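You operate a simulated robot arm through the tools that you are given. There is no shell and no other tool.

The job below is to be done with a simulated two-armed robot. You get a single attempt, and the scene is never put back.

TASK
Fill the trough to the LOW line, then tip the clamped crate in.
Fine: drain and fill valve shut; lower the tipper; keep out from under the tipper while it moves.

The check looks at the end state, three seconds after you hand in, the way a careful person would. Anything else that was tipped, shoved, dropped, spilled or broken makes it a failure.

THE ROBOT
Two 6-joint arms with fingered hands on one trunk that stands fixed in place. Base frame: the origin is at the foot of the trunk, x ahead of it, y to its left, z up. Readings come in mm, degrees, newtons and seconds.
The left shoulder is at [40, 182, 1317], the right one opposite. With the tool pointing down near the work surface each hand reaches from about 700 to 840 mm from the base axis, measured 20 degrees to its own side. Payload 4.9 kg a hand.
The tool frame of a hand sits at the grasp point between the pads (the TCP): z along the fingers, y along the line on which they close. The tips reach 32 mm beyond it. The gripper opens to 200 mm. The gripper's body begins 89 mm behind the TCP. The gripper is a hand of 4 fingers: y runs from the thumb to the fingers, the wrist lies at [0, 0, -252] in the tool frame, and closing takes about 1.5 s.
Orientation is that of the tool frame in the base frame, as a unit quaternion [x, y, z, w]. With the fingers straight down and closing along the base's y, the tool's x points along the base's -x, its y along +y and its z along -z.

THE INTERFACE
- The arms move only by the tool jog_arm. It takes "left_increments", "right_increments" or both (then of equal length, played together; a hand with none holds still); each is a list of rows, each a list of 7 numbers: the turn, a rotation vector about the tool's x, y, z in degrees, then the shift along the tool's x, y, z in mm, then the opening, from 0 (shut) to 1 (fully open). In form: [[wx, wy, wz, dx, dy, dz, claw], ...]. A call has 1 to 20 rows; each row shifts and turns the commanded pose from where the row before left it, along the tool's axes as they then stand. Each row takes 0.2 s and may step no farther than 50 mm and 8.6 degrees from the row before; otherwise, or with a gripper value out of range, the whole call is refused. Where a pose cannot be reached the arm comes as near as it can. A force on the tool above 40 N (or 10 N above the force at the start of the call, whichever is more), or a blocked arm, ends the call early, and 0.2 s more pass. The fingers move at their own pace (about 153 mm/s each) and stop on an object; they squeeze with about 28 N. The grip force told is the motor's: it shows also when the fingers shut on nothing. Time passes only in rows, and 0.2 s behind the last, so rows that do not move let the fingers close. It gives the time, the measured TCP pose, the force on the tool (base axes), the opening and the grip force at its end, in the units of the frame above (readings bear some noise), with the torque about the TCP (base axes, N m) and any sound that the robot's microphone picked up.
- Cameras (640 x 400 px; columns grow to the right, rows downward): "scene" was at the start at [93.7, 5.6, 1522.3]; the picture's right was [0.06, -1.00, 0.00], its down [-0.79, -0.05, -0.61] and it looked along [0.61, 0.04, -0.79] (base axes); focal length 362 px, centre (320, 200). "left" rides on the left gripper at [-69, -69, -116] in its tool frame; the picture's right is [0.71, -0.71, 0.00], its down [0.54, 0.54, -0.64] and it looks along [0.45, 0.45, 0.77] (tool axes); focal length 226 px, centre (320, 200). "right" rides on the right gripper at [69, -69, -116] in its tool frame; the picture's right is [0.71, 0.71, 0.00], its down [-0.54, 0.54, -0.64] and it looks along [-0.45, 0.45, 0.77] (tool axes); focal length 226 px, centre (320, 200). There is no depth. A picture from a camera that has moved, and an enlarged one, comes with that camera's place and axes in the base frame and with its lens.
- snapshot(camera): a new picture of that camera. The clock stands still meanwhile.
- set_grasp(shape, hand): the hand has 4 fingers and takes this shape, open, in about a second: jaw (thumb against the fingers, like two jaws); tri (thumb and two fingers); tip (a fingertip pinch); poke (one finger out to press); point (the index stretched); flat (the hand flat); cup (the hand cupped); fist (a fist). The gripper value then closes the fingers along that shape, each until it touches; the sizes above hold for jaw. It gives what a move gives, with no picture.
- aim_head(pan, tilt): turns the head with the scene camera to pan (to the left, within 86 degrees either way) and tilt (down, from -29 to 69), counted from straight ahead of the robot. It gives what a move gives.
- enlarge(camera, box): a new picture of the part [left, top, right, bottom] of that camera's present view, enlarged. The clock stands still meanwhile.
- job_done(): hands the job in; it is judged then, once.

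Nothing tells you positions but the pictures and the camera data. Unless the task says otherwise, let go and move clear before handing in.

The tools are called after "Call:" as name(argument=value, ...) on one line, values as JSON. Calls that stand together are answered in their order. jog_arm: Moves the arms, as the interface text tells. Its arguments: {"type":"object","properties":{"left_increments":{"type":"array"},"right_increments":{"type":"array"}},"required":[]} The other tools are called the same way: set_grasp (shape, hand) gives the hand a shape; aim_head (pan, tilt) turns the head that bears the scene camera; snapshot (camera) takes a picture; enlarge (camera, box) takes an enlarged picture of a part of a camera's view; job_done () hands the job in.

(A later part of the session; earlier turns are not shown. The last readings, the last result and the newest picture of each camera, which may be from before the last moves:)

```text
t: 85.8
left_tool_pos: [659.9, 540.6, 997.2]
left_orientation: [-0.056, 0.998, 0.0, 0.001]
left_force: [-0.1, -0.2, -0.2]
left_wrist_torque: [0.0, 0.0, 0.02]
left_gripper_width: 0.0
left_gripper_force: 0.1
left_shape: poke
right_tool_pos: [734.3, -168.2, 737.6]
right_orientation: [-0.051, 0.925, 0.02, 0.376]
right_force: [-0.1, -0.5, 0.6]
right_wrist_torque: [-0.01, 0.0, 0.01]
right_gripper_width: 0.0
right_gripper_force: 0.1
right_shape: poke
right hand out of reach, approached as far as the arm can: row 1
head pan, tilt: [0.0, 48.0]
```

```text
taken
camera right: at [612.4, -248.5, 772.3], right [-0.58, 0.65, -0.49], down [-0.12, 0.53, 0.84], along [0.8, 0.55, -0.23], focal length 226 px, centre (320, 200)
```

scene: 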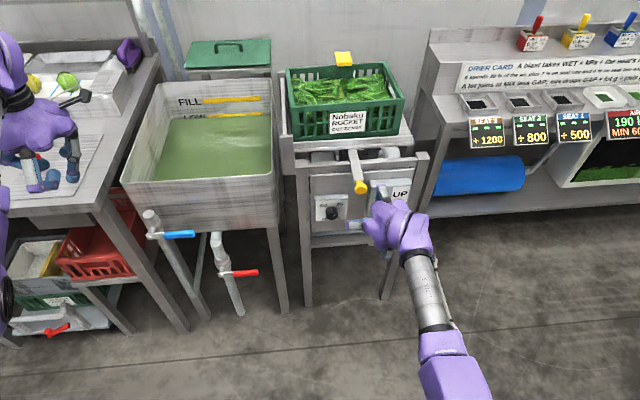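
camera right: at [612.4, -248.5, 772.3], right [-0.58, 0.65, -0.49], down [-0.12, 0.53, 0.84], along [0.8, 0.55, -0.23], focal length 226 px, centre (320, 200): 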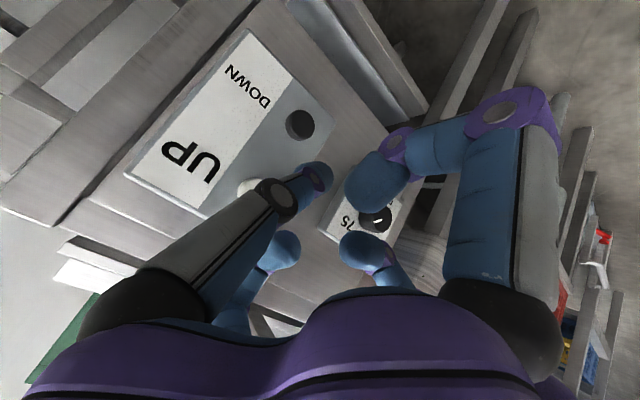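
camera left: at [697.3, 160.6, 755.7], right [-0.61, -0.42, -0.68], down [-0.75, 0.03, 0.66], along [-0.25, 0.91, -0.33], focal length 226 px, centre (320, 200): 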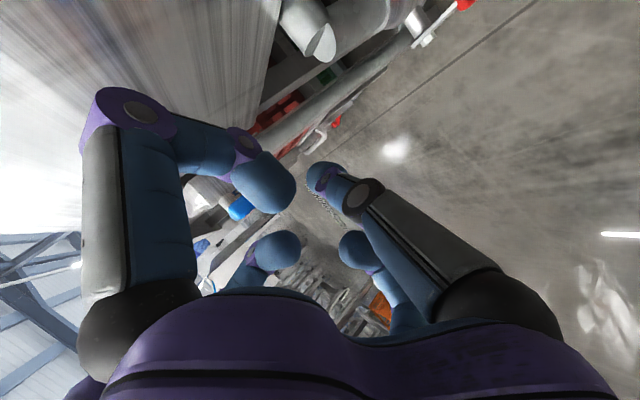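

The hand is steep again and free. I'll retrace upward to the starting area, where I can safely change the right hand from poke to a closed jaw, which has no fingers sticking out ahead of its tip.

Call:
jog_arm(right_increments=[[0, 7, 0, -15.9, -30.9, -20.8, 0], [0, 7, 0, -13.2, -30.9, -22.6, 0]])

Call:
jog_arm(right_increments=[[0, 7.5, 0, -20.9, -15.9, -39.9, 0], [0, 7.5, 0, -15.5, -15.9, -42.3, 0], [0, 5, 0, -1.2, 11.6, -33.1, 0], [0, 5, 0, 1.7, 11.6, -33.1, 0], [0, 5, 0, 4.6, 11.6, -32.8, 0]])

Call:
snapshot(camera="scene")

Call:
enlarge(camera="scene", box=[300, 130, 420, 240])

```text
t: 86.5
left_tool_pos: [659.7, 541.1, 997.0]
left_orientation: [-0.056, 0.998, 0.0, 0.001]
left_force: [0.8, -0.7, 0.5]
left_wrist_torque: [0.02, -0.04, 0.0]
left_gripper_width: 0.0
left_gripper_force: 0.0
left_shape: poke
right_tool_pos: [734.5, -229.9, 790.6]
right_orientation: [-0.054, 0.964, 0.012, 0.26]
right_force: [-0.6, -0.1, -0.3]
right_wrist_torque: [-0.01, -0.03, 0.04]
right_gripper_width: 0.2
right_gripper_force: 0.0
right_shape: poke
head pan, tilt: [0.0, 48.0]
```

```text
t: 87.7
left_tool_pos: [659.4, 540.7, 999.0]
left_orientation: [-0.055, 0.998, 0.0, 0.001]
left_force: [0.5, -0.2, 0.1]
left_wrist_torque: [0.02, 0.02, -0.01]
left_gripper_width: 0.1
left_gripper_force: 0.0
left_shape: poke
right_tool_pos: [705.9, -229.4, 977.3]
right_orientation: [-0.056, 0.998, -0.001, 0.002]
right_force: [0.6, 0.6, 0.2]
right_wrist_torque: [-0.02, -0.03, 0.02]
right_gripper_width: 0.0
right_gripper_force: 0.0
right_shape: poke
head pan, tilt: [0.0, 48.0]
```

```text
taken
```

scene: 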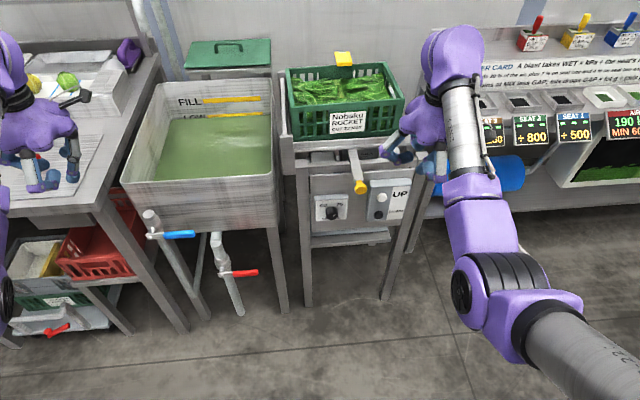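

```text
3.64 times, centred on (360, 185) of scene
camera zoom: at [97.6, 0.9, 1527.9], right [0.0, -1.0, 0.0], down [-0.74, 0.0, -0.67], along [0.67, 0.0, -0.74], focal length 1318 px, centre (174, 254)
```

zoom: 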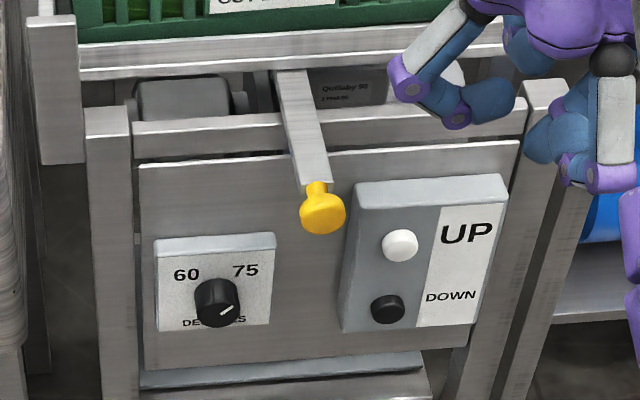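

Nothing has shifted and the dial still reads 75. I change the right hand to jaw, close it, and start down again with the fingers angled forward-left so the hand stays to the right of the yellow knob.

Call:
set_grasp(shape="jaw", hand="right")

Call:
jog_arm(right_increments=[[0, 0, 0, 0, 0, 0, 0], [0, 0, 0, 0, 0, 0, 0], [0, 0, 0, 0, 0, 0, 0], [0, 0, 0, 0, 0, 0, 0], [0, 0, 0, 0, 0, 0, 0], [0, 0, 0, 0, 0, 0, 0], [0, 0, 0, -9.8, -11.2, 32, 0], [-4, -6.93, 0, -9.8, -11.2, 32, 0], [-4, -6.93, 0, -5.9, -13.4, 32.4, 0]])

Call:
snapshot(camera="right")

```text
t: 88.5
left_tool_pos: [659.5, 541.0, 998.0]
left_orientation: [-0.055, 0.998, 0.0, 0.001]
left_force: [-0.7, 0.0, -1.1]
left_wrist_torque: [0.02, 0.01, -0.02]
left_gripper_width: 0.2
left_gripper_force: 0.0
left_shape: poke
right_tool_pos: [706.9, -229.5, 978.1]
right_orientation: [-0.055, 0.998, -0.001, 0.004]
right_force: [-0.2, 0.0, 0.8]
right_wrist_torque: [0.02, -0.01, 0.02]
right_gripper_width: 199.9
right_gripper_force: 0.0
right_shape: jaw
head pan, tilt: [0.0, 48.0]
```

```text
t: 90.5
left_tool_pos: [659.6, 540.8, 996.7]
left_orientation: [-0.056, 0.998, 0.0, 0.001]
left_force: [-0.4, -0.3, 0.0]
left_wrist_torque: [0.0, -0.01, 0.01]
left_gripper_width: 0.0
left_gripper_force: 0.1
left_shape: poke
right_tool_pos: [738.6, -258.4, 880.9]
right_orientation: [-0.054, 0.988, 0.074, 0.121]
right_force: [0.6, 1.0, 0.2]
right_wrist_torque: [-0.02, 0.06, 0.02]
right_gripper_width: 0.0
right_gripper_force: 27.4
right_shape: jaw
head pan, tilt: [0.0, 48.0]
```

```text
taken
camera right: at [655.6, -349.9, 966.2], right [-0.77, 0.63, -0.08], down [0.31, 0.48, 0.82], along [0.56, 0.61, -0.56], focal length 226 px, centre (320, 200)
```

right: 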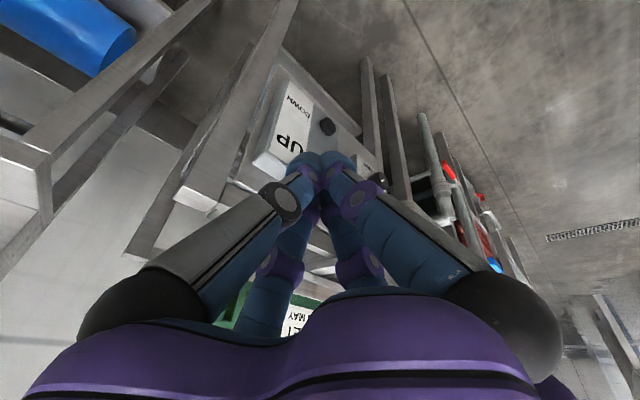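

The closed hand is on track. Continuing down to a spot 30 mm in front of the UP button.

Call:
jog_arm(right_increments=[[-4, -6.93, 0, -1.35, 2.45, 42.8, 0], [-4, -6.93, 0, 3.9, -0.55, 42.7, 0]])

Call:
jog_arm(right_increments=[[-4, -6.93, 0, 4.05, 15.9, 21.4, 0], [0, 0, 0, 6.7, 14.4, 21.8, 0]])

Call:
snapshot(camera="right")

Call:
enlarge(camera="scene", box=[320, 120, 460, 240])

```text
t: 91.2
left_tool_pos: [660.7, 539.3, 997.2]
left_orientation: [-0.056, 0.998, 0.001, 0.001]
left_force: [-0.7, 0.4, -0.5]
left_wrist_torque: [0.05, 0.06, 0.0]
left_gripper_width: 0.1
left_gripper_force: 0.1
left_shape: poke
right_tool_pos: [730.7, -174.4, 848.7]
right_orientation: [-0.049, 0.965, 0.122, 0.227]
right_force: [-0.2, -0.7, 0.2]
right_wrist_torque: [0.03, 0.04, 0.03]
right_gripper_width: 0.0
right_gripper_force: 27.9
right_shape: jaw
right hand out of reach, approached as far as the arm can: row 1, 2
head pan, tilt: [0.0, 48.0]
```

```text
t: 91.7
left_tool_pos: [660.1, 540.9, 997.4]
left_orientation: [-0.055, 0.998, 0.0, 0.002]
left_force: [-0.2, 1.1, -0.6]
left_wrist_torque: [-0.04, 0.0, -0.06]
left_gripper_width: 0.0
left_gripper_force: 0.0
left_shape: poke
right_tool_pos: [718.0, -122.5, 851.1]
right_orientation: [-0.046, 0.949, 0.134, 0.283]
right_force: [-1.0, -22.6, -0.2]
right_wrist_torque: [0.11, 0.03, -0.42]
right_gripper_width: 0.2
right_gripper_force: 27.8
right_shape: jaw
right hand out of reach, approached as far as the arm can: row 1, 2
head pan, tilt: [0.0, 48.0]
stopped in row 2 (right hand): the force on the tool passed its limit at 50 N (the readings are from after the stop); the commanded pose is now the measured one
```

```text
taken
camera right: at [611.4, -221.1, 891.1], right [-0.71, 0.67, -0.23], down [0.03, 0.35, 0.94], along [0.71, 0.66, -0.26], focal length 226 px, centre (320, 200)
```

right: 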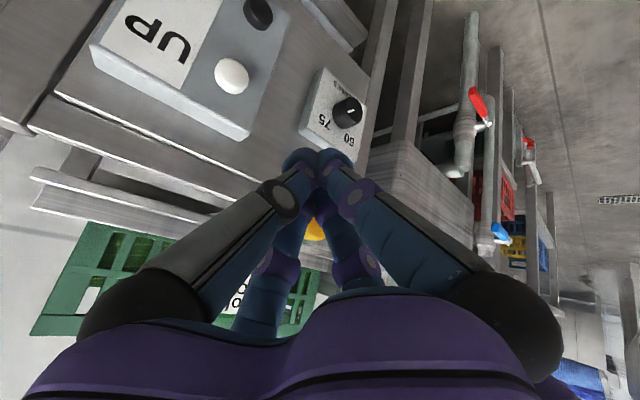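

```text
3.33 times, centred on (390, 180) of scene
camera zoom: at [97.6, 0.7, 1527.9], right [0.0, -1.0, 0.0], down [-0.74, 0.0, -0.67], along [0.67, 0.0, -0.74], focal length 1208 px, centre (87, 267)
```

zoom: 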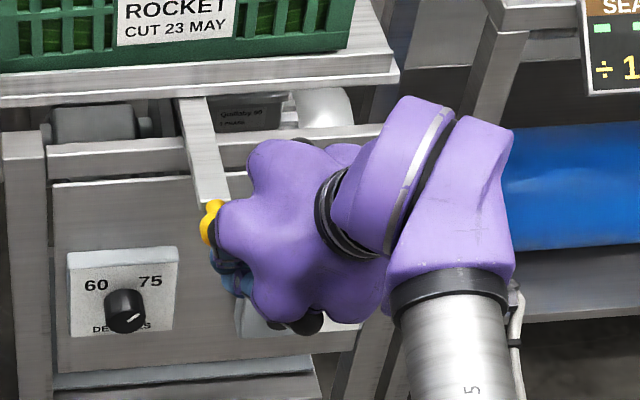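

The reach limit slid the hand left into the yellow knob and the motion stopped at the force limit. I'll immediately ease the hand off to the right while undoing the tilt.

Call:
jog_arm(right_increments=[[4, 6.93, 0, -4.1, -22.2, -13.4, 0]])

Call:
enlarge(camera="scene", box=[320, 30, 460, 240])

```text
t: 92.1
left_tool_pos: [658.3, 542.2, 997.5]
left_orientation: [-0.057, 0.998, 0.001, 0.002]
left_force: [-1.1, 0.7, -0.4]
left_wrist_torque: [0.01, -0.02, -0.02]
left_gripper_width: 0.0
left_gripper_force: 0.0
left_shape: poke
right_tool_pos: [716.3, -141.3, 860.3]
right_orientation: [-0.045, 0.968, 0.103, 0.225]
right_force: [0.0, -0.3, -0.2]
right_wrist_torque: [0.04, -0.03, 0.04]
right_gripper_width: 0.0
right_gripper_force: 28.3
right_shape: jaw
head pan, tilt: [0.0, 48.0]
```

```text
1.90 times, centred on (390, 135) of scene
camera zoom: at [97.4, 0.6, 1527.9], right [0.0, -1.0, 0.0], down [-0.74, 0.0, -0.67], along [0.67, 0.0, -0.74], focal length 690 px, centre (187, 324)
```

zoom: 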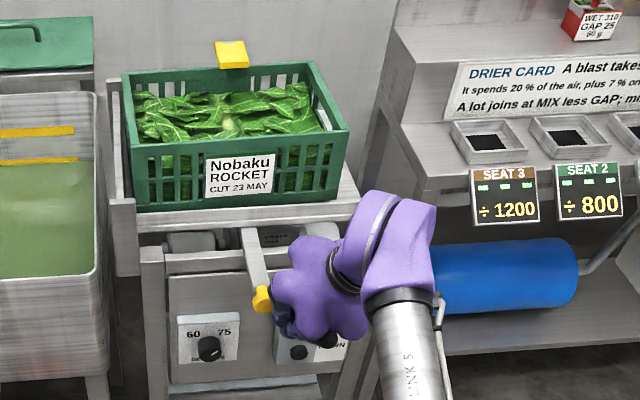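

The hand is free of the knob. I'll move it further right and up, back to fingers-down, then check that the knob, bar and clamp did not move.

Call:
jog_arm(right_increments=[[4, 6.93, 0, -9.2, -22.8, -34.2, 0], [4, 6.93, 0, -3.5, -25.5, -33, 0], [4, 6.93, 0, 2, -27.5, -31.5, 0]])

Call:
enlarge(camera="scene", box=[300, 130, 420, 240])

Call:
enlarge(camera="scene", box=[325, 35, 375, 70])

Call:
enlarge(camera="scene", box=[270, 40, 430, 250])

```text
t: 92.9
left_tool_pos: [660.0, 541.5, 997.0]
left_orientation: [-0.057, 0.998, 0.0, 0.0]
left_force: [0.8, 1.2, -0.3]
left_wrist_torque: [-0.03, -0.03, 0.0]
left_gripper_width: 0.0
left_gripper_force: 0.0
left_shape: poke
right_tool_pos: [706.1, -233.2, 946.2]
right_orientation: [-0.039, 0.998, -0.01, 0.049]
right_force: [-0.5, 0.7, 0.7]
right_wrist_torque: [0.03, 0.0, 0.04]
right_gripper_width: 0.0
right_gripper_force: 27.6
right_shape: jaw
head pan, tilt: [0.0, 48.0]
```

```text
3.64 times, centred on (360, 185) of scene
camera zoom: at [97.6, 1.0, 1527.9], right [0.0, -1.0, 0.0], down [-0.74, 0.0, -0.67], along [0.67, 0.0, -0.74], focal length 1318 px, centre (174, 254)
```

zoom: 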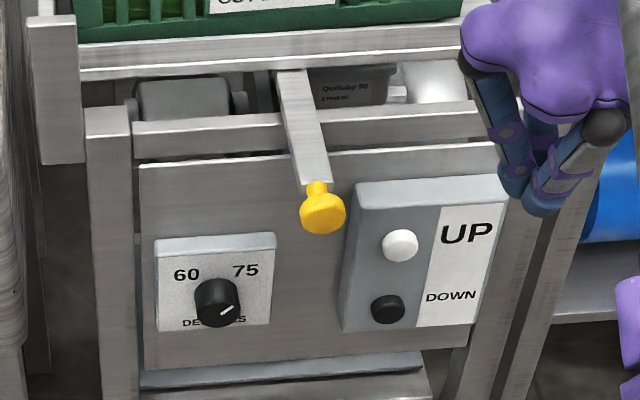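

```text
11.43 times, centred on (350, 52) of scene
camera zoom: at [97.6, 1.0, 1527.9], right [0.0, -1.0, 0.0], down [-0.74, 0.0, -0.67], along [0.67, 0.0, -0.74], focal length 4143 px, centre (-23, 1886)
```

zoom: 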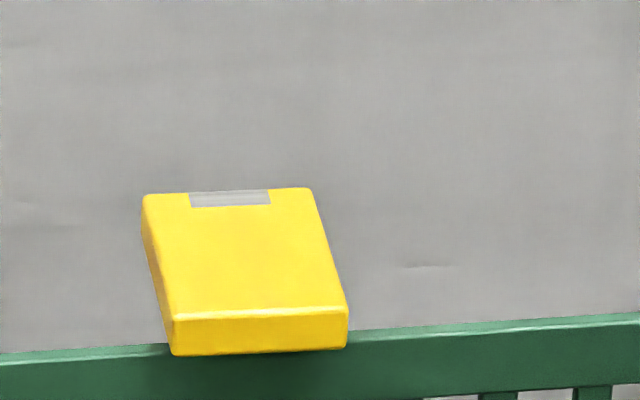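

```text
1.90 times, centred on (350, 145) of scene
camera zoom: at [97.6, 1.0, 1527.9], right [0.0, -1.0, 0.0], down [-0.74, 0.0, -0.67], along [0.67, 0.0, -0.74], focal length 690 px, centre (263, 305)
```

zoom: 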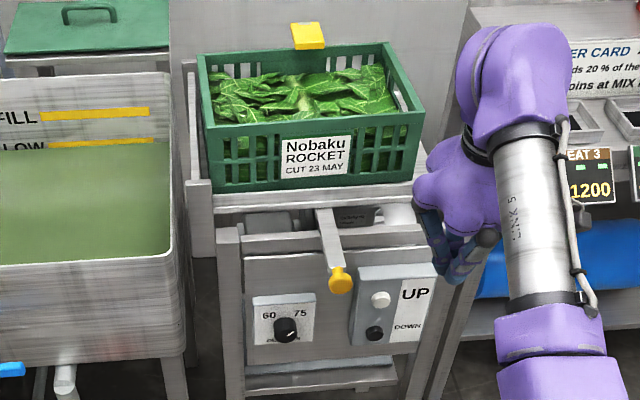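

The knob, bar, dial and clamp pad are exactly where they were, so the touch did no harm. I now know the arm dislikes pointing inward, so I'll come down pointing straight ahead, staying well right of the knob, in small checked steps.

Call:
jog_arm(right_increments=[[0.61, -7.67, 0.12, -13.1, -2.3, 39.5, 0], [0.61, -7.67, 0.12, -7.7, -2.3, 40.9, 0]])

Call:
jog_arm(right_increments=[[0.61, -7.67, 0.12, 11.9, 9.8, 40.1, 0]])

```text
t: 93.5
left_tool_pos: [661.0, 541.1, 996.6]
left_orientation: [-0.057, 0.998, 0.0, 0.001]
left_force: [-0.7, -0.3, -0.2]
left_wrist_torque: [0.02, 0.02, -0.01]
left_gripper_width: 0.0
left_gripper_force: 0.0
left_shape: poke
right_tool_pos: [740.6, -236.7, 870.4]
right_orientation: [-0.037, 0.982, -0.013, 0.184]
right_force: [1.0, 0.8, -0.2]
right_wrist_torque: [0.02, 0.05, 0.0]
right_gripper_width: 0.0
right_gripper_force: 28.2
right_shape: jaw
head pan, tilt: [0.0, 48.0]
```

```text
t: 93.9
left_tool_pos: [660.3, 540.2, 997.0]
left_orientation: [-0.057, 0.998, -0.001, 0.001]
left_force: [0.0, -0.1, 0.1]
left_wrist_torque: [-0.02, 0.02, -0.01]
left_gripper_width: 0.1
left_gripper_force: 0.0
left_shape: poke
right_tool_pos: [742.4, -229.9, 829.0]
right_orientation: [-0.037, 0.967, -0.017, 0.25]
right_force: [1.3, -0.5, -0.2]
right_wrist_torque: [0.01, 0.06, 0.0]
right_gripper_width: 0.1
right_gripper_force: 27.9
right_shape: jaw
head pan, tilt: [0.0, 48.0]
```

Tracking exactly as planned now. Next step down.

Call:
jog_arm(right_increments=[[0.61, -7.67, 0.12, 17.6, 4.8, 38.9, 0]])

Call:
jog_arm(right_increments=[[0.61, -7.67, 0.12, 4.7, 9, 17.5, 0]])

Call:
snapshot(camera="right")

Call:
enlarge(camera="scene", box=[320, 120, 460, 240])

```text
t: 94.3
left_tool_pos: [660.4, 542.4, 997.7]
left_orientation: [-0.057, 0.998, 0.0, 0.001]
left_force: [0.0, 0.0, -0.3]
left_wrist_torque: [-0.04, 0.01, -0.04]
left_gripper_width: 0.0
left_gripper_force: 0.0
left_shape: poke
right_tool_pos: [746.1, -225.7, 787.8]
right_orientation: [-0.035, 0.948, -0.019, 0.315]
right_force: [0.0, 0.8, 0.0]
right_wrist_torque: [-0.01, 0.05, 0.01]
right_gripper_width: 0.0
right_gripper_force: 28.2
right_shape: jaw
head pan, tilt: [0.0, 48.0]
```

```text
t: 94.7
left_tool_pos: [659.9, 541.3, 997.8]
left_orientation: [-0.057, 0.998, 0.001, 0.0]
left_force: [0.3, 1.2, 0.4]
left_wrist_torque: [0.0, 0.01, -0.02]
left_gripper_width: 0.1
left_gripper_force: 0.0
left_shape: poke
right_tool_pos: [752.0, -217.4, 770.5]
right_orientation: [-0.033, 0.925, -0.023, 0.378]
right_force: [0.4, -0.4, 0.5]
right_wrist_torque: [-0.03, 0.03, -0.02]
right_gripper_width: 0.1
right_gripper_force: 28.0
right_shape: jaw
head pan, tilt: [0.0, 48.0]
```

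```text
taken
camera right: at [624.7, -288.6, 809.6], right [-0.54, 0.65, -0.54], down [-0.09, 0.59, 0.8], along [0.84, 0.48, -0.26], focal length 226 px, centre (320, 200)
```

right: 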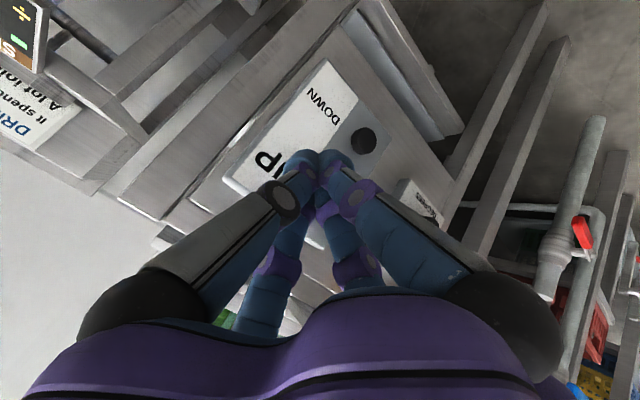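

```text
3.33 times, centred on (390, 180) of scene
camera zoom: at [97.9, 0.8, 1527.9], right [0.0, -1.0, 0.0], down [-0.74, 0.0, -0.67], along [0.67, 0.0, -0.74], focal length 1208 px, centre (87, 267)
```

zoom: 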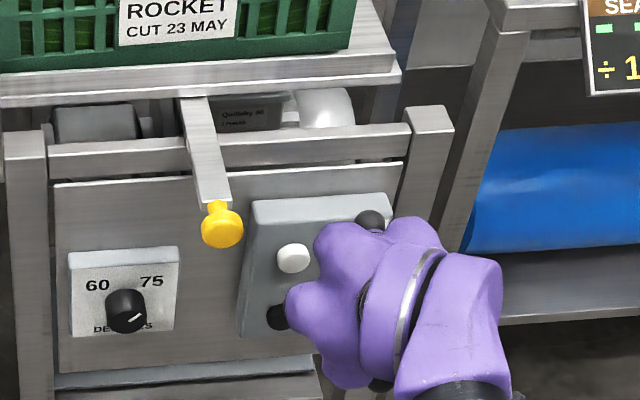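

The closed hand is right of and in front of the UP button, clear of the knob. I'll roll it 45 degrees so its knuckles don't stick out sideways toward the knob.

Call:
jog_arm(right_increments=[[0, 0, -7.5, 0, 0, 0, 0], [0, 0, -7.5, 0, 0, 0, 0], [0, 0, -7.5, 0, 0, 0, 0]])

Call:
jog_arm(right_increments=[[0, 0, -7.5, 0, 0, 0, 0], [0, 0, -7.5, 0, 0, 0, 0], [0, 0, -7.5, 0, 0, 0, 0]])

Call:
snapshot(camera="right")

Call:
enlarge(camera="scene", box=[320, 120, 460, 240])

```text
t: 95.5
left_tool_pos: [661.1, 541.0, 998.3]
left_orientation: [-0.057, 0.998, 0.0, 0.0]
left_force: [0.7, 0.4, 0.5]
left_wrist_torque: [0.0, -0.01, -0.01]
left_gripper_width: 0.0
left_gripper_force: 0.0
left_shape: poke
right_tool_pos: [748.7, -216.9, 769.4]
right_orientation: [-0.214, 0.901, -0.095, 0.365]
right_force: [-0.6, 1.1, -0.1]
right_wrist_torque: [-0.02, -0.01, -0.01]
right_gripper_width: 0.1
right_gripper_force: 27.9
right_shape: jaw
head pan, tilt: [0.0, 48.0]
```

```text
t: 96.3
left_tool_pos: [659.6, 540.6, 998.0]
left_orientation: [-0.057, 0.998, 0.0, 0.001]
left_force: [0.3, -0.1, 0.5]
left_wrist_torque: [0.0, 0.0, -0.03]
left_gripper_width: 0.0
left_gripper_force: 0.1
left_shape: poke
right_tool_pos: [748.9, -217.4, 769.4]
right_orientation: [-0.386, 0.842, -0.164, 0.34]
right_force: [-0.8, 1.2, 0.2]
right_wrist_torque: [0.0, 0.01, 0.0]
right_gripper_width: 0.0
right_gripper_force: 28.4
right_shape: jaw
head pan, tilt: [0.0, 48.0]
```

```text
taken
camera right: at [673.8, -311.2, 858.8], right [-0.71, -0.08, -0.7], down [-0.49, 0.77, 0.41], along [0.5, 0.63, -0.59], focal length 226 px, centre (320, 200)
```

right: 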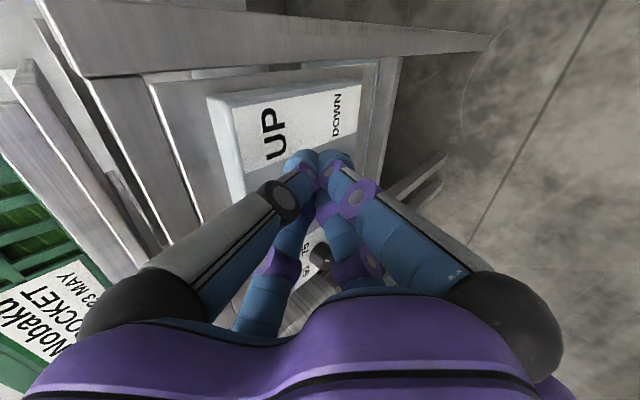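

```text
3.33 times, centred on (390, 180) of scene
camera zoom: at [97.7, 0.9, 1527.9], right [0.0, -1.0, 0.0], down [-0.74, 0.0, -0.67], along [0.67, 0.0, -0.74], focal length 1208 px, centre (87, 267)
```

zoom: 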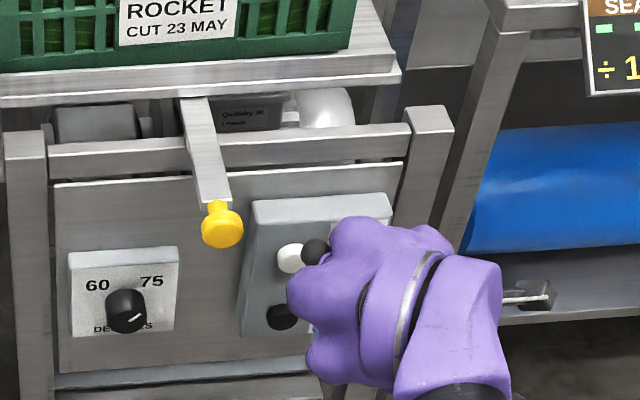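

The roll worked without trouble. Now I shift left about 28 mm and down 12 mm to line up with the white button, still about 30 mm short of it.

Call:
jog_arm(right_increments=[[0, 0, 0, -8.1, 12.4, 4.1, 0], [0, 0, 0, -8.1, 12.4, 4.1, 0]])

Call:
snapshot(camera="right")

Call:
enlarge(camera="scene", box=[350, 140, 430, 220])

```text
t: 96.9
left_tool_pos: [660.5, 541.4, 997.7]
left_orientation: [-0.056, 0.998, 0.001, 0.0]
left_force: [0.5, 0.9, 0.8]
left_wrist_torque: [-0.01, 0.01, 0.03]
left_gripper_width: 0.0
left_gripper_force: 0.0
left_shape: poke
right_tool_pos: [748.3, -188.5, 757.6]
right_orientation: [-0.385, 0.843, -0.164, 0.339]
right_force: [-0.7, 0.5, -0.2]
right_wrist_torque: [0.0, -0.01, 0.0]
right_gripper_width: 0.0
right_gripper_force: 27.6
right_shape: jaw
head pan, tilt: [0.0, 48.0]
```

```text
taken
camera right: at [673.9, -282.1, 846.8], right [-0.71, -0.08, -0.7], down [-0.48, 0.77, 0.41], along [0.51, 0.63, -0.59], focal length 226 px, centre (320, 200)
```

right: 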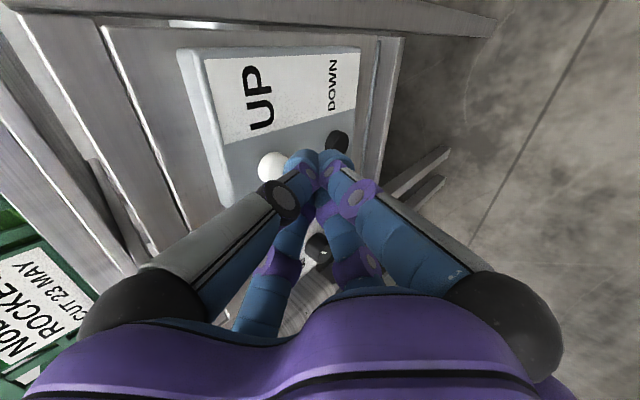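

```text
5.00 times, centred on (390, 180) of scene
camera zoom: at [97.7, 0.9, 1527.9], right [0.0, -1.0, 0.0], down [-0.74, 0.0, -0.67], along [0.67, 0.0, -0.74], focal length 1813 px, centre (-30, 300)
```

zoom: 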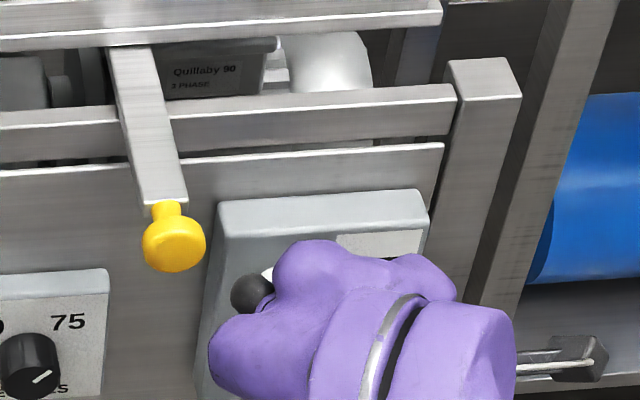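

The hand is lined up in front of the UP button with about 14 mm to spare beside the knob. I'll advance 30 mm, then creep in.

Call:
jog_arm(right_increments=[[0, 0, 0, -7.1, -8.1, 10.5, 0], [0, 0, 0, -7.1, -8.1, 10.5, 0]])

Call:
snapshot(camera="right")

Call:
enlarge(camera="scene", box=[350, 140, 430, 220])

```text
t: 97.5
left_tool_pos: [661.0, 540.8, 996.9]
left_orientation: [-0.056, 0.998, 0.002, 0.001]
left_force: [0.7, 1.5, 0.3]
left_wrist_torque: [-0.01, 0.01, 0.03]
left_gripper_width: 0.1
left_gripper_force: 0.1
left_shape: poke
right_tool_pos: [775.1, -188.9, 750.8]
right_orientation: [-0.385, 0.844, -0.161, 0.336]
right_force: [-29.2, -6.3, -3.1]
right_wrist_torque: [-0.12, 0.83, -0.01]
right_gripper_width: 0.2
right_gripper_force: 27.6
right_shape: jaw
head pan, tilt: [0.0, 48.0]
heard: click
```

```text
taken
camera right: at [700.4, -283.0, 841.3], right [-0.72, -0.08, -0.69], down [-0.48, 0.77, 0.42], along [0.5, 0.63, -0.6], focal length 226 px, centre (320, 200)
```

right: 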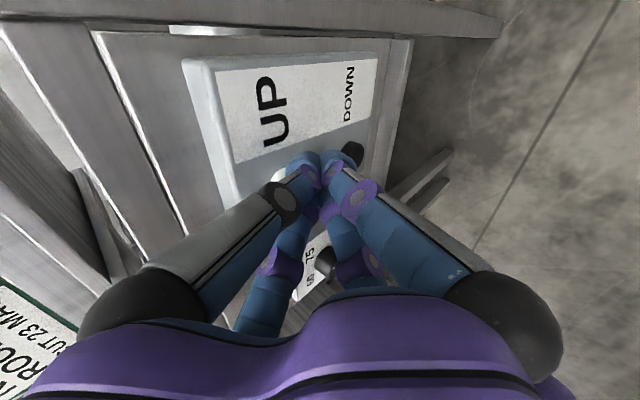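

```text
5.00 times, centred on (390, 180) of scene
camera zoom: at [97.2, 0.5, 1527.9], right [0.0, -1.0, 0.0], down [-0.74, 0.0, -0.67], along [0.67, 0.0, -0.74], focal length 1813 px, centre (-30, 300)
```

zoom: 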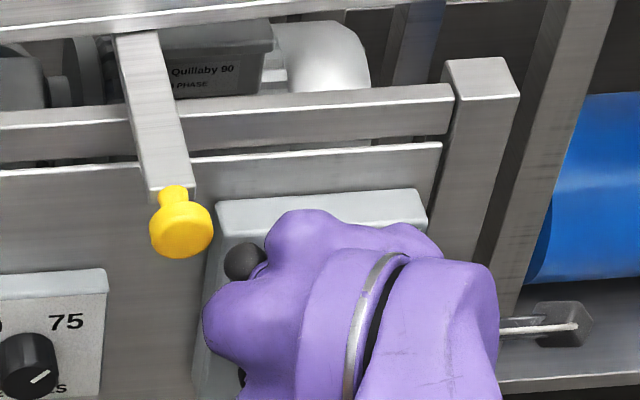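

I heard a click and the platform and bar are already rising, so UP is pressed. I'll hold here briefly and watch the tipper.

Call:
jog_arm(right_increments=[[0, 0, 0, 0, 0, 0, 0], [0, 0, 0, 0, 0, 0, 0]])

Call:
snapshot(camera="scene")

```text
t: 98.1
left_tool_pos: [660.2, 540.6, 997.2]
left_orientation: [-0.057, 0.998, 0.002, 0.001]
left_force: [0.5, -0.7, 0.1]
left_wrist_torque: [0.06, 0.03, -0.01]
left_gripper_width: 0.0
left_gripper_force: 0.1
left_shape: poke
right_tool_pos: [778.9, -187.4, 755.8]
right_orientation: [-0.386, 0.842, -0.163, 0.339]
right_force: [-17.4, -4.5, -8.0]
right_wrist_torque: [-0.08, 0.01, -0.01]
right_gripper_width: 0.1
right_gripper_force: 28.0
right_shape: jaw
head pan, tilt: [0.0, 48.0]
```

```text
taken
```

scene: 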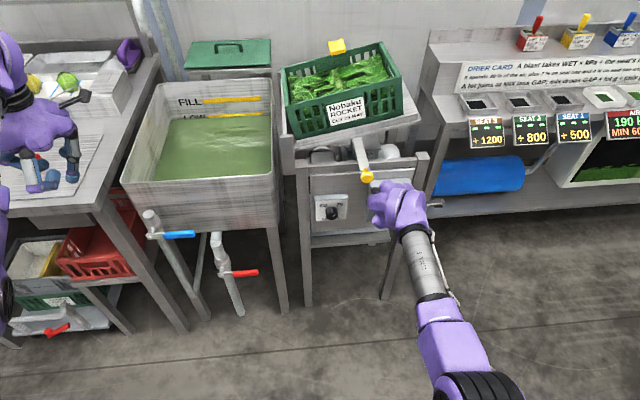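

The platform is tilting toward the trough with the crate held. I keep the button pressed and keep watching.

Call:
jog_arm(right_increments=[[0, 0, 0, 0, 0, 0, 0], [0, 0, 0, 0, 0, 0, 0], [0, 0, 0, 0, 0, 0, 0], [0, 0, 0, 0, 0, 0, 0]])

Call:
snapshot(camera="scene")

```text
t: 99.1
left_tool_pos: [660.3, 540.4, 997.4]
left_orientation: [-0.057, 0.998, 0.0, 0.001]
left_force: [-0.1, -0.5, 0.0]
left_wrist_torque: [-0.02, -0.03, -0.01]
left_gripper_width: 0.2
left_gripper_force: 0.1
left_shape: poke
right_tool_pos: [780.3, -186.4, 756.6]
right_orientation: [-0.386, 0.842, -0.164, 0.34]
right_force: [-12.4, -1.4, -2.1]
right_wrist_torque: [-0.05, 0.34, 0.03]
right_gripper_width: 0.3
right_gripper_force: 28.4
right_shape: jaw
head pan, tilt: [0.0, 48.0]
```

```text
taken
```

scene: 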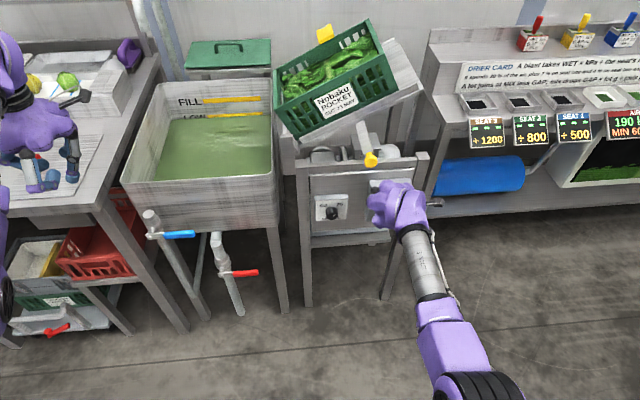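

Call:
enlarge(camera="scene", box=[260, 10, 440, 190])

```text
2.22 times, centred on (350, 100) of scene
camera zoom: at [97.3, 0.8, 1527.9], right [0.0, -1.0, 0.0], down [-0.74, 0.0, -0.67], along [0.67, 0.0, -0.74], focal length 806 px, centre (253, 422)
```

zoom: 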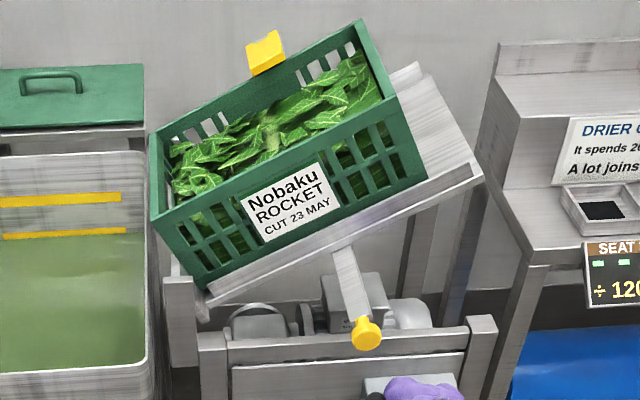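

Call:
enlarge(camera="scene", box=[300, 15, 360, 55])

Call:
snapshot(camera="right")

```text
10.00 times, centred on (330, 35) of scene
camera zoom: at [97.3, 0.8, 1527.9], right [0.0, -1.0, 0.0], down [-0.74, 0.0, -0.67], along [0.67, 0.0, -0.74], focal length 3625 px, centre (220, 1850)
```

zoom: 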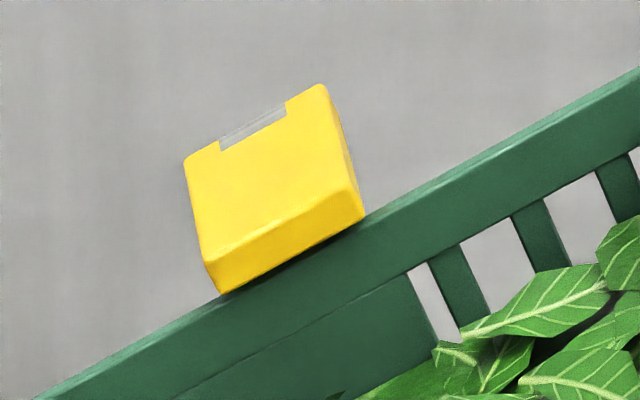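

```text
taken
camera right: at [703.7, -281.4, 846.6], right [-0.71, -0.08, -0.7], down [-0.48, 0.77, 0.41], along [0.51, 0.63, -0.59], focal length 226 px, centre (320, 200)
```

right: 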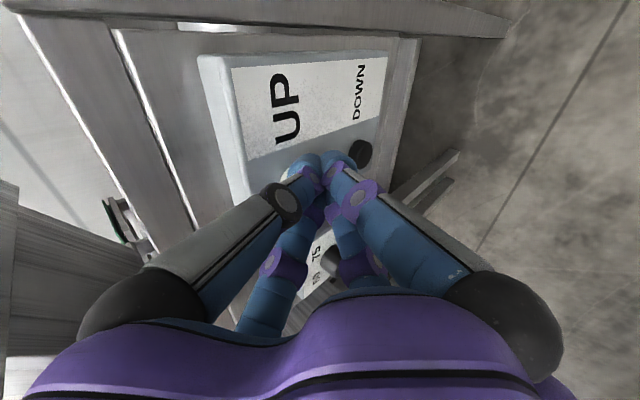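

The clamp pad is firmly holding the rim and the crate tilts with the platform. I keep holding UP.

Call:
jog_arm(right_increments=[[0, 0, 0, 0, 0, 0, 0], [0, 0, 0, 0, 0, 0, 0], [0, 0, 0, 0, 0, 0, 0], [0, 0, 0, 0, 0, 0, 0], [0, 0, 0, 0, 0, 0, 0], [0, 0, 0, 0, 0, 0, 0], [0, 0, 0, 0, 0, 0, 0]])

Call:
snapshot(camera="scene")

```text
t: 100.7
left_tool_pos: [660.0, 540.3, 998.0]
left_orientation: [-0.057, 0.998, 0.001, 0.001]
left_force: [-0.2, 0.8, -0.3]
left_wrist_torque: [-0.01, -0.02, 0.03]
left_gripper_width: 0.1
left_gripper_force: 0.0
left_shape: poke
right_tool_pos: [779.0, -188.2, 756.2]
right_orientation: [-0.385, 0.842, -0.164, 0.34]
right_force: [-10.1, -0.8, 0.1]
right_wrist_torque: [0.0, 0.16, 0.04]
right_gripper_width: 0.1
right_gripper_force: 28.3
right_shape: jaw
head pan, tilt: [0.0, 48.0]
```

```text
taken
```

scene: 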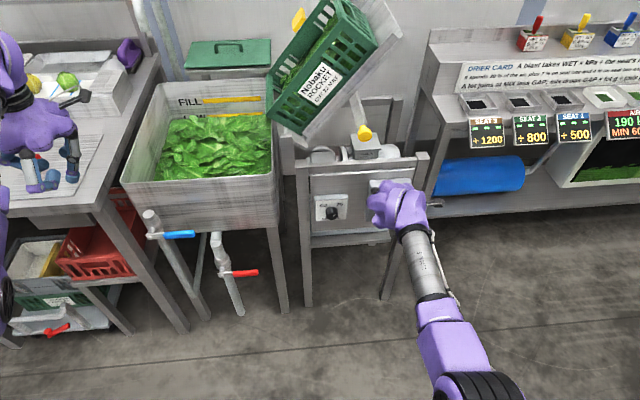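

Much of the rocket has already dropped into the trough. I continue holding UP toward the 75-degree end so the crate empties fully.

Call:
jog_arm(right_increments=[[0, 0, 0, 0, 0, 0, 0], [0, 0, 0, 0, 0, 0, 0], [0, 0, 0, 0, 0, 0, 0], [0, 0, 0, 0, 0, 0, 0], [0, 0, 0, 0, 0, 0, 0], [0, 0, 0, 0, 0, 0, 0], [0, 0, 0, 0, 0, 0, 0], [0, 0, 0, 0, 0, 0, 0]])

Call:
snapshot(camera="scene")

Call:
enlarge(camera="scene", box=[120, 0, 420, 200])

```text
t: 102.5
left_tool_pos: [660.2, 540.5, 996.8]
left_orientation: [-0.057, 0.998, 0.0, 0.001]
left_force: [-0.3, -0.5, -0.3]
left_wrist_torque: [-0.01, 0.02, -0.02]
left_gripper_width: 0.0
left_gripper_force: 0.0
left_shape: poke
right_tool_pos: [779.1, -187.3, 756.1]
right_orientation: [-0.385, 0.843, -0.164, 0.339]
right_force: [-8.0, -0.7, -0.4]
right_wrist_torque: [0.01, 0.16, 0.09]
right_gripper_width: 0.0
right_gripper_force: 28.1
right_shape: jaw
head pan, tilt: [0.0, 48.0]
```

```text
taken
```

scene: 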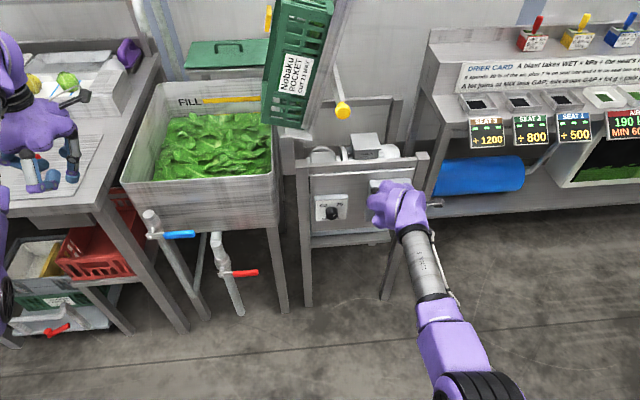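

```text
2.00 times, centred on (270, 100) of scene
camera zoom: at [97.3, 0.9, 1527.9], right [0.0, -1.0, 0.0], down [-0.74, 0.0, -0.67], along [0.67, 0.0, -0.74], focal length 725 px, centre (420, 400)
```

zoom: 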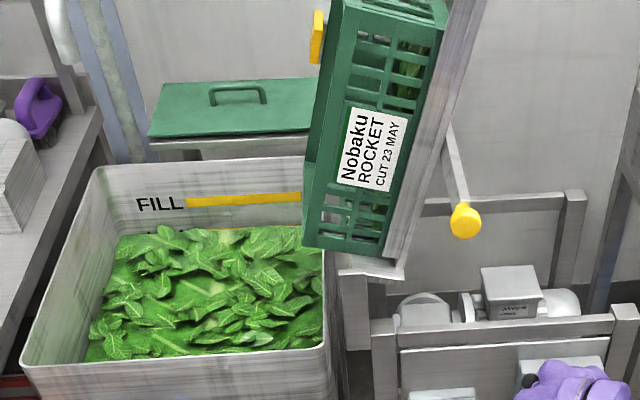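

The crate is tipped to about 75 degrees and the trough is full of rocket. I'll raise the head a little to see whether the crate is empty, holding the button a moment longer.

Call:
aim_head(pan=0, tilt=32)

Call:
snapshot(camera="scene")

Call:
enlarge(camera="scene", box=[240, 60, 380, 220])

```text
t: 103.2
left_tool_pos: [659.7, 541.1, 997.2]
left_orientation: [-0.057, 0.998, 0.0, 0.001]
left_force: [0.0, -0.8, -0.3]
left_wrist_torque: [0.0, 0.01, 0.03]
left_gripper_width: 0.1
left_gripper_force: 0.1
left_shape: poke
right_tool_pos: [779.2, -187.6, 756.3]
right_orientation: [-0.386, 0.842, -0.164, 0.339]
right_force: [-8.8, -0.2, -0.7]
right_wrist_torque: [-0.02, 0.21, 0.06]
right_gripper_width: 0.0
right_gripper_force: 27.7
right_shape: jaw
head pan, tilt: [0.0, 32.0]
```

```text
taken
```

scene: 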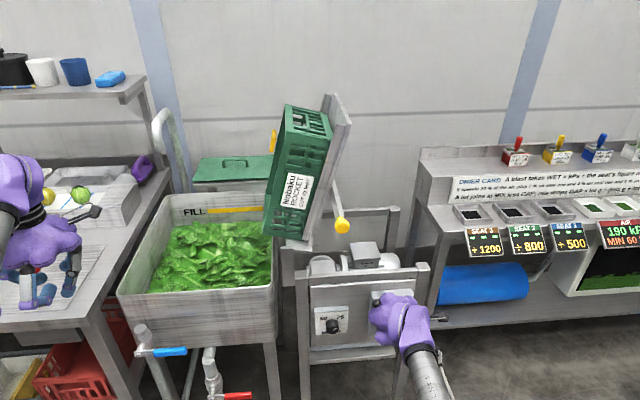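

```text
2.50 times, centred on (310, 140) of scene
camera zoom: at [108.1, 0.9, 1551.5], right [0.0, -1.0, 0.0], down [-0.53, 0.0, -0.85], along [0.85, 0.0, -0.53], focal length 906 px, centre (345, 350)
```

zoom: 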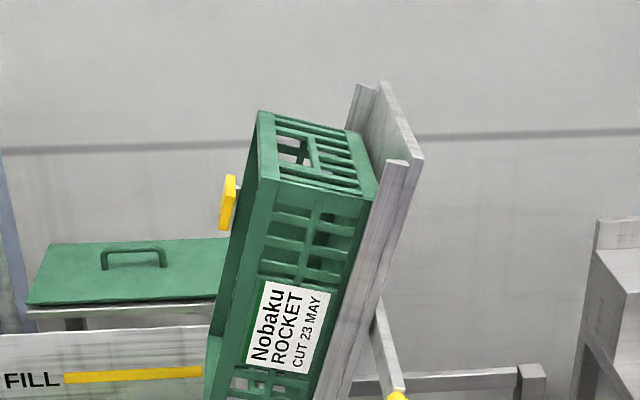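

The crate looks empty and see-through now. I'll hold one more second to confirm it has reached its end, then check.

Call:
jog_arm(right_increments=[[0, 0, 0, 0, 0, 0, 0], [0, 0, 0, 0, 0, 0, 0], [0, 0, 0, 0, 0, 0, 0], [0, 0, 0, 0, 0, 0, 0], [0, 0, 0, 0, 0, 0, 0]])

Call:
enlarge(camera="scene", box=[240, 60, 380, 220])

Call:
enlarge(camera="scene", box=[110, 160, 310, 320])

```text
t: 104.5
left_tool_pos: [660.5, 541.2, 997.8]
left_orientation: [-0.057, 0.998, 0.0, 0.001]
left_force: [0.8, 0.4, 0.3]
left_wrist_torque: [-0.03, 0.01, -0.03]
left_gripper_width: 0.2
left_gripper_force: 0.1
left_shape: poke
right_tool_pos: [779.3, -187.4, 757.3]
right_orientation: [-0.386, 0.842, -0.164, 0.338]
right_force: [-9.5, -0.9, -0.3]
right_wrist_torque: [-0.05, 0.18, 0.02]
right_gripper_width: 0.1
right_gripper_force: 28.0
right_shape: jaw
head pan, tilt: [0.0, 32.0]
```

```text
2.50 times, centred on (310, 140) of scene
camera zoom: at [108.1, 0.9, 1551.6], right [0.0, -1.0, 0.0], down [-0.53, 0.0, -0.85], along [0.85, 0.0, -0.53], focal length 906 px, centre (345, 350)
```

zoom: 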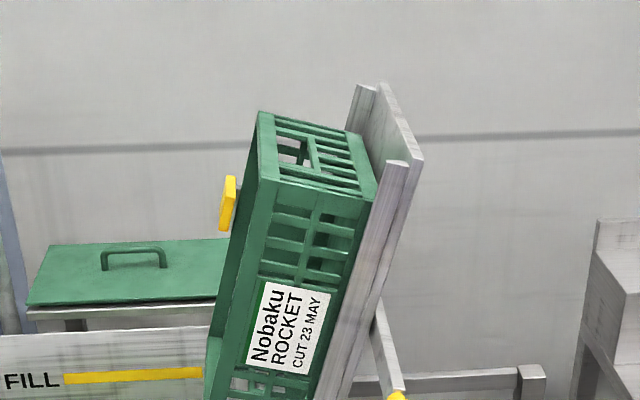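

```text
2.50 times, centred on (210, 240) of scene
camera zoom: at [108.1, 0.9, 1551.6], right [0.0, -1.0, 0.0], down [-0.53, 0.0, -0.85], along [0.85, 0.0, -0.53], focal length 906 px, centre (595, 100)
```

zoom: 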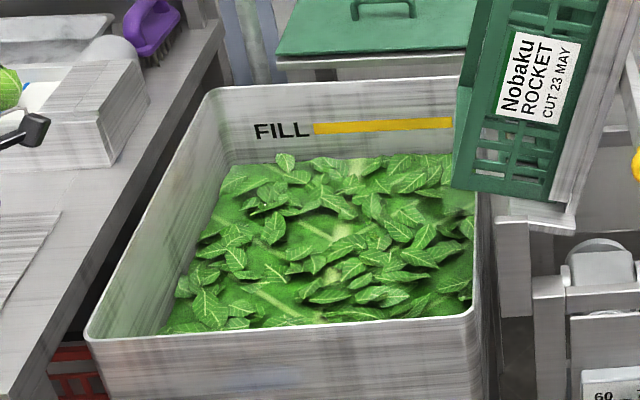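

The tipper stopped at its end, the crate is empty and the rocket is all in the trough. Now I back off the UP button, drop 80 mm to the DOWN button, and check the alignment before pressing.

Call:
jog_arm(right_increments=[[0, 0, 0, 7.1, 8.1, -10.5, 0], [0, 0, 0, 7.1, 8.1, -10.5, 0]])

Call:
jog_arm(right_increments=[[0, 0, 0, 17.7, 21.4, 28.5, 0], [0, 0, 0, 17.7, 21.4, 28.5, 0]])

Call:
aim_head(pan=0, tilt=45)

Call:
snapshot(camera="right")

Call:
snapshot(camera="scene")

```text
t: 105.0
left_tool_pos: [659.6, 541.1, 996.0]
left_orientation: [-0.057, 0.998, 0.0, 0.001]
left_force: [-0.4, 0.7, -0.2]
left_wrist_torque: [0.0, 0.0, 0.01]
left_gripper_width: 0.0
left_gripper_force: 0.0
left_shape: poke
right_tool_pos: [748.1, -188.9, 758.0]
right_orientation: [-0.386, 0.842, -0.165, 0.34]
right_force: [0.4, 0.6, -0.2]
right_wrist_torque: [0.04, -0.01, -0.03]
right_gripper_width: 0.0
right_gripper_force: 28.4
right_shape: jaw
head pan, tilt: [0.0, 32.0]
```

```text
t: 105.7
left_tool_pos: [658.6, 541.3, 997.9]
left_orientation: [-0.058, 0.998, -0.001, 0.0]
left_force: [-0.7, 0.1, -0.1]
left_wrist_torque: [0.0, 0.0, 0.02]
left_gripper_width: 0.0
left_gripper_force: 0.1
left_shape: poke
right_tool_pos: [750.1, -186.8, 677.2]
right_orientation: [-0.385, 0.842, -0.164, 0.34]
right_force: [-0.6, 0.6, 0.2]
right_wrist_torque: [-0.03, 0.06, -0.01]
right_gripper_width: 0.1
right_gripper_force: 27.9
right_shape: jaw
head pan, tilt: [0.0, 32.0]
```

```text
t: 106.4
left_tool_pos: [659.6, 541.4, 997.1]
left_orientation: [-0.057, 0.998, 0.0, 0.001]
left_force: [0.4, 0.0, 0.2]
left_wrist_torque: [0.0, -0.01, 0.01]
left_gripper_width: 0.2
left_gripper_force: 0.1
left_shape: poke
right_tool_pos: [750.0, -187.3, 678.1]
right_orientation: [-0.385, 0.842, -0.164, 0.339]
right_force: [-0.7, -0.2, 0.1]
right_wrist_torque: [0.0, -0.02, -0.01]
right_gripper_width: 0.3
right_gripper_force: 27.9
right_shape: jaw
head pan, tilt: [0.0, 45.0]
```

```text
taken
camera right: at [673.8, -281.4, 766.8], right [-0.71, -0.08, -0.7], down [-0.48, 0.77, 0.41], along [0.51, 0.63, -0.59], focal length 226 px, centre (320, 200)
```

right: 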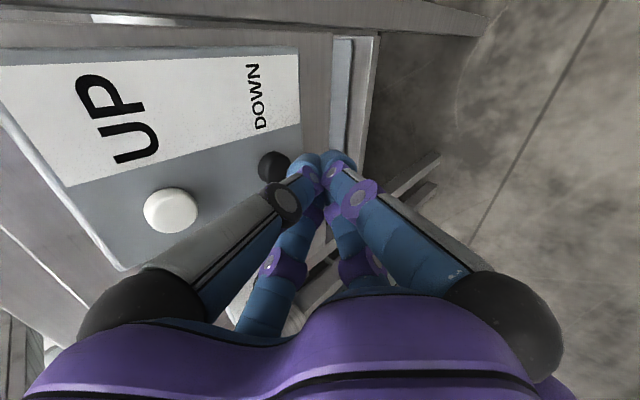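

```text
taken
```

scene: 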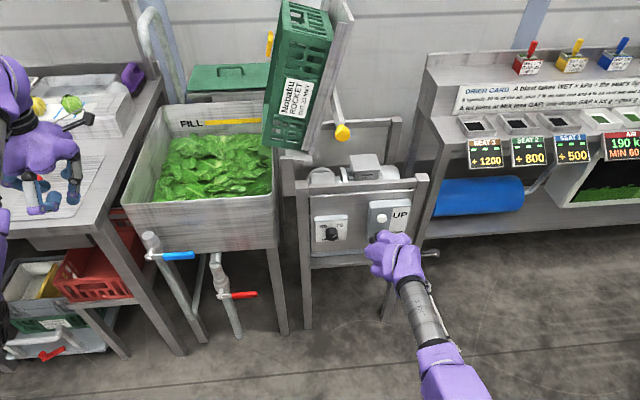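

DOWN appears at the same spot in the hand camera as UP did before pressing, so the alignment is right. The area under the tipper is clear; pressing DOWN now.

Call:
jog_arm(right_increments=[[0, 0, 0, -7.1, -8.1, 10.5, 0], [0, 0, 0, -7.1, -8.1, 10.5, 0], [0, 0, 0, 0, 0, 0, 0]])

Call:
snapshot(camera="scene")

```text
t: 107.2
left_tool_pos: [660.8, 542.0, 997.6]
left_orientation: [-0.057, 0.998, 0.0, 0.0]
left_force: [0.3, 0.0, 0.1]
left_wrist_torque: [-0.02, 0.02, -0.02]
left_gripper_width: 0.0
left_gripper_force: 0.2
left_shape: poke
right_tool_pos: [778.8, -188.0, 676.7]
right_orientation: [-0.385, 0.843, -0.164, 0.338]
right_force: [-6.0, -0.6, -2.7]
right_wrist_torque: [-0.01, 0.19, 0.02]
right_gripper_width: 0.1
right_gripper_force: 28.3
right_shape: jaw
head pan, tilt: [0.0, 45.0]
heard: click
```

```text
taken
```

scene: 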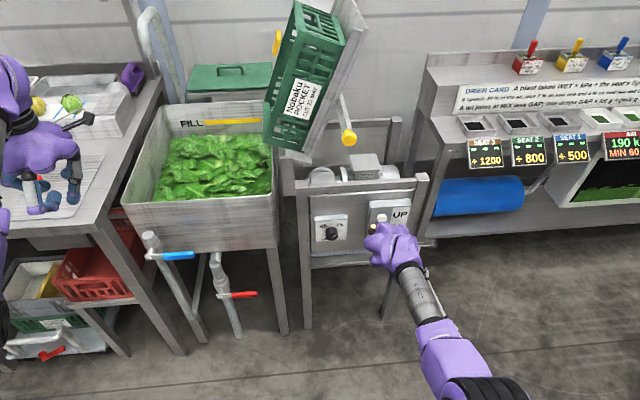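

The click came and the tipper is lowering. I hold the button and watch it down.

Call:
jog_arm(right_increments=[[0, 0, 0, 0, 0, 0, 0], [0, 0, 0, 0, 0, 0, 0], [0, 0, 0, 0, 0, 0, 0], [0, 0, 0, 0, 0, 0, 0], [0, 0, 0, 0, 0, 0, 0], [0, 0, 0, 0, 0, 0, 0], [0, 0, 0, 0, 0, 0, 0], [0, 0, 0, 0, 0, 0, 0], [0, 0, 0, 0, 0, 0, 0], [0, 0, 0, 0, 0, 0, 0]])

Call:
snapshot(camera="scene")

```text
t: 109.4
left_tool_pos: [660.7, 540.5, 996.9]
left_orientation: [-0.057, 0.998, 0.0, 0.001]
left_force: [0.2, 0.3, 0.4]
left_wrist_torque: [0.0, -0.01, 0.0]
left_gripper_width: 0.3
left_gripper_force: 0.0
left_shape: poke
right_tool_pos: [779.9, -187.2, 677.6]
right_orientation: [-0.385, 0.843, -0.164, 0.339]
right_force: [-9.3, -1.3, -6.1]
right_wrist_torque: [-0.07, 0.34, 0.05]
right_gripper_width: 0.3
right_gripper_force: 28.3
right_shape: jaw
head pan, tilt: [0.0, 45.0]
```

```text
taken
```

scene: 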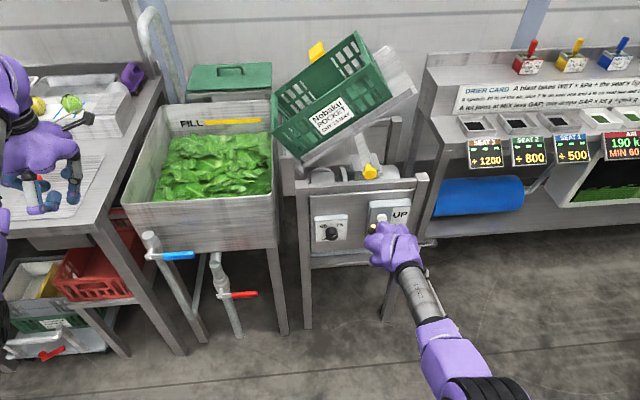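

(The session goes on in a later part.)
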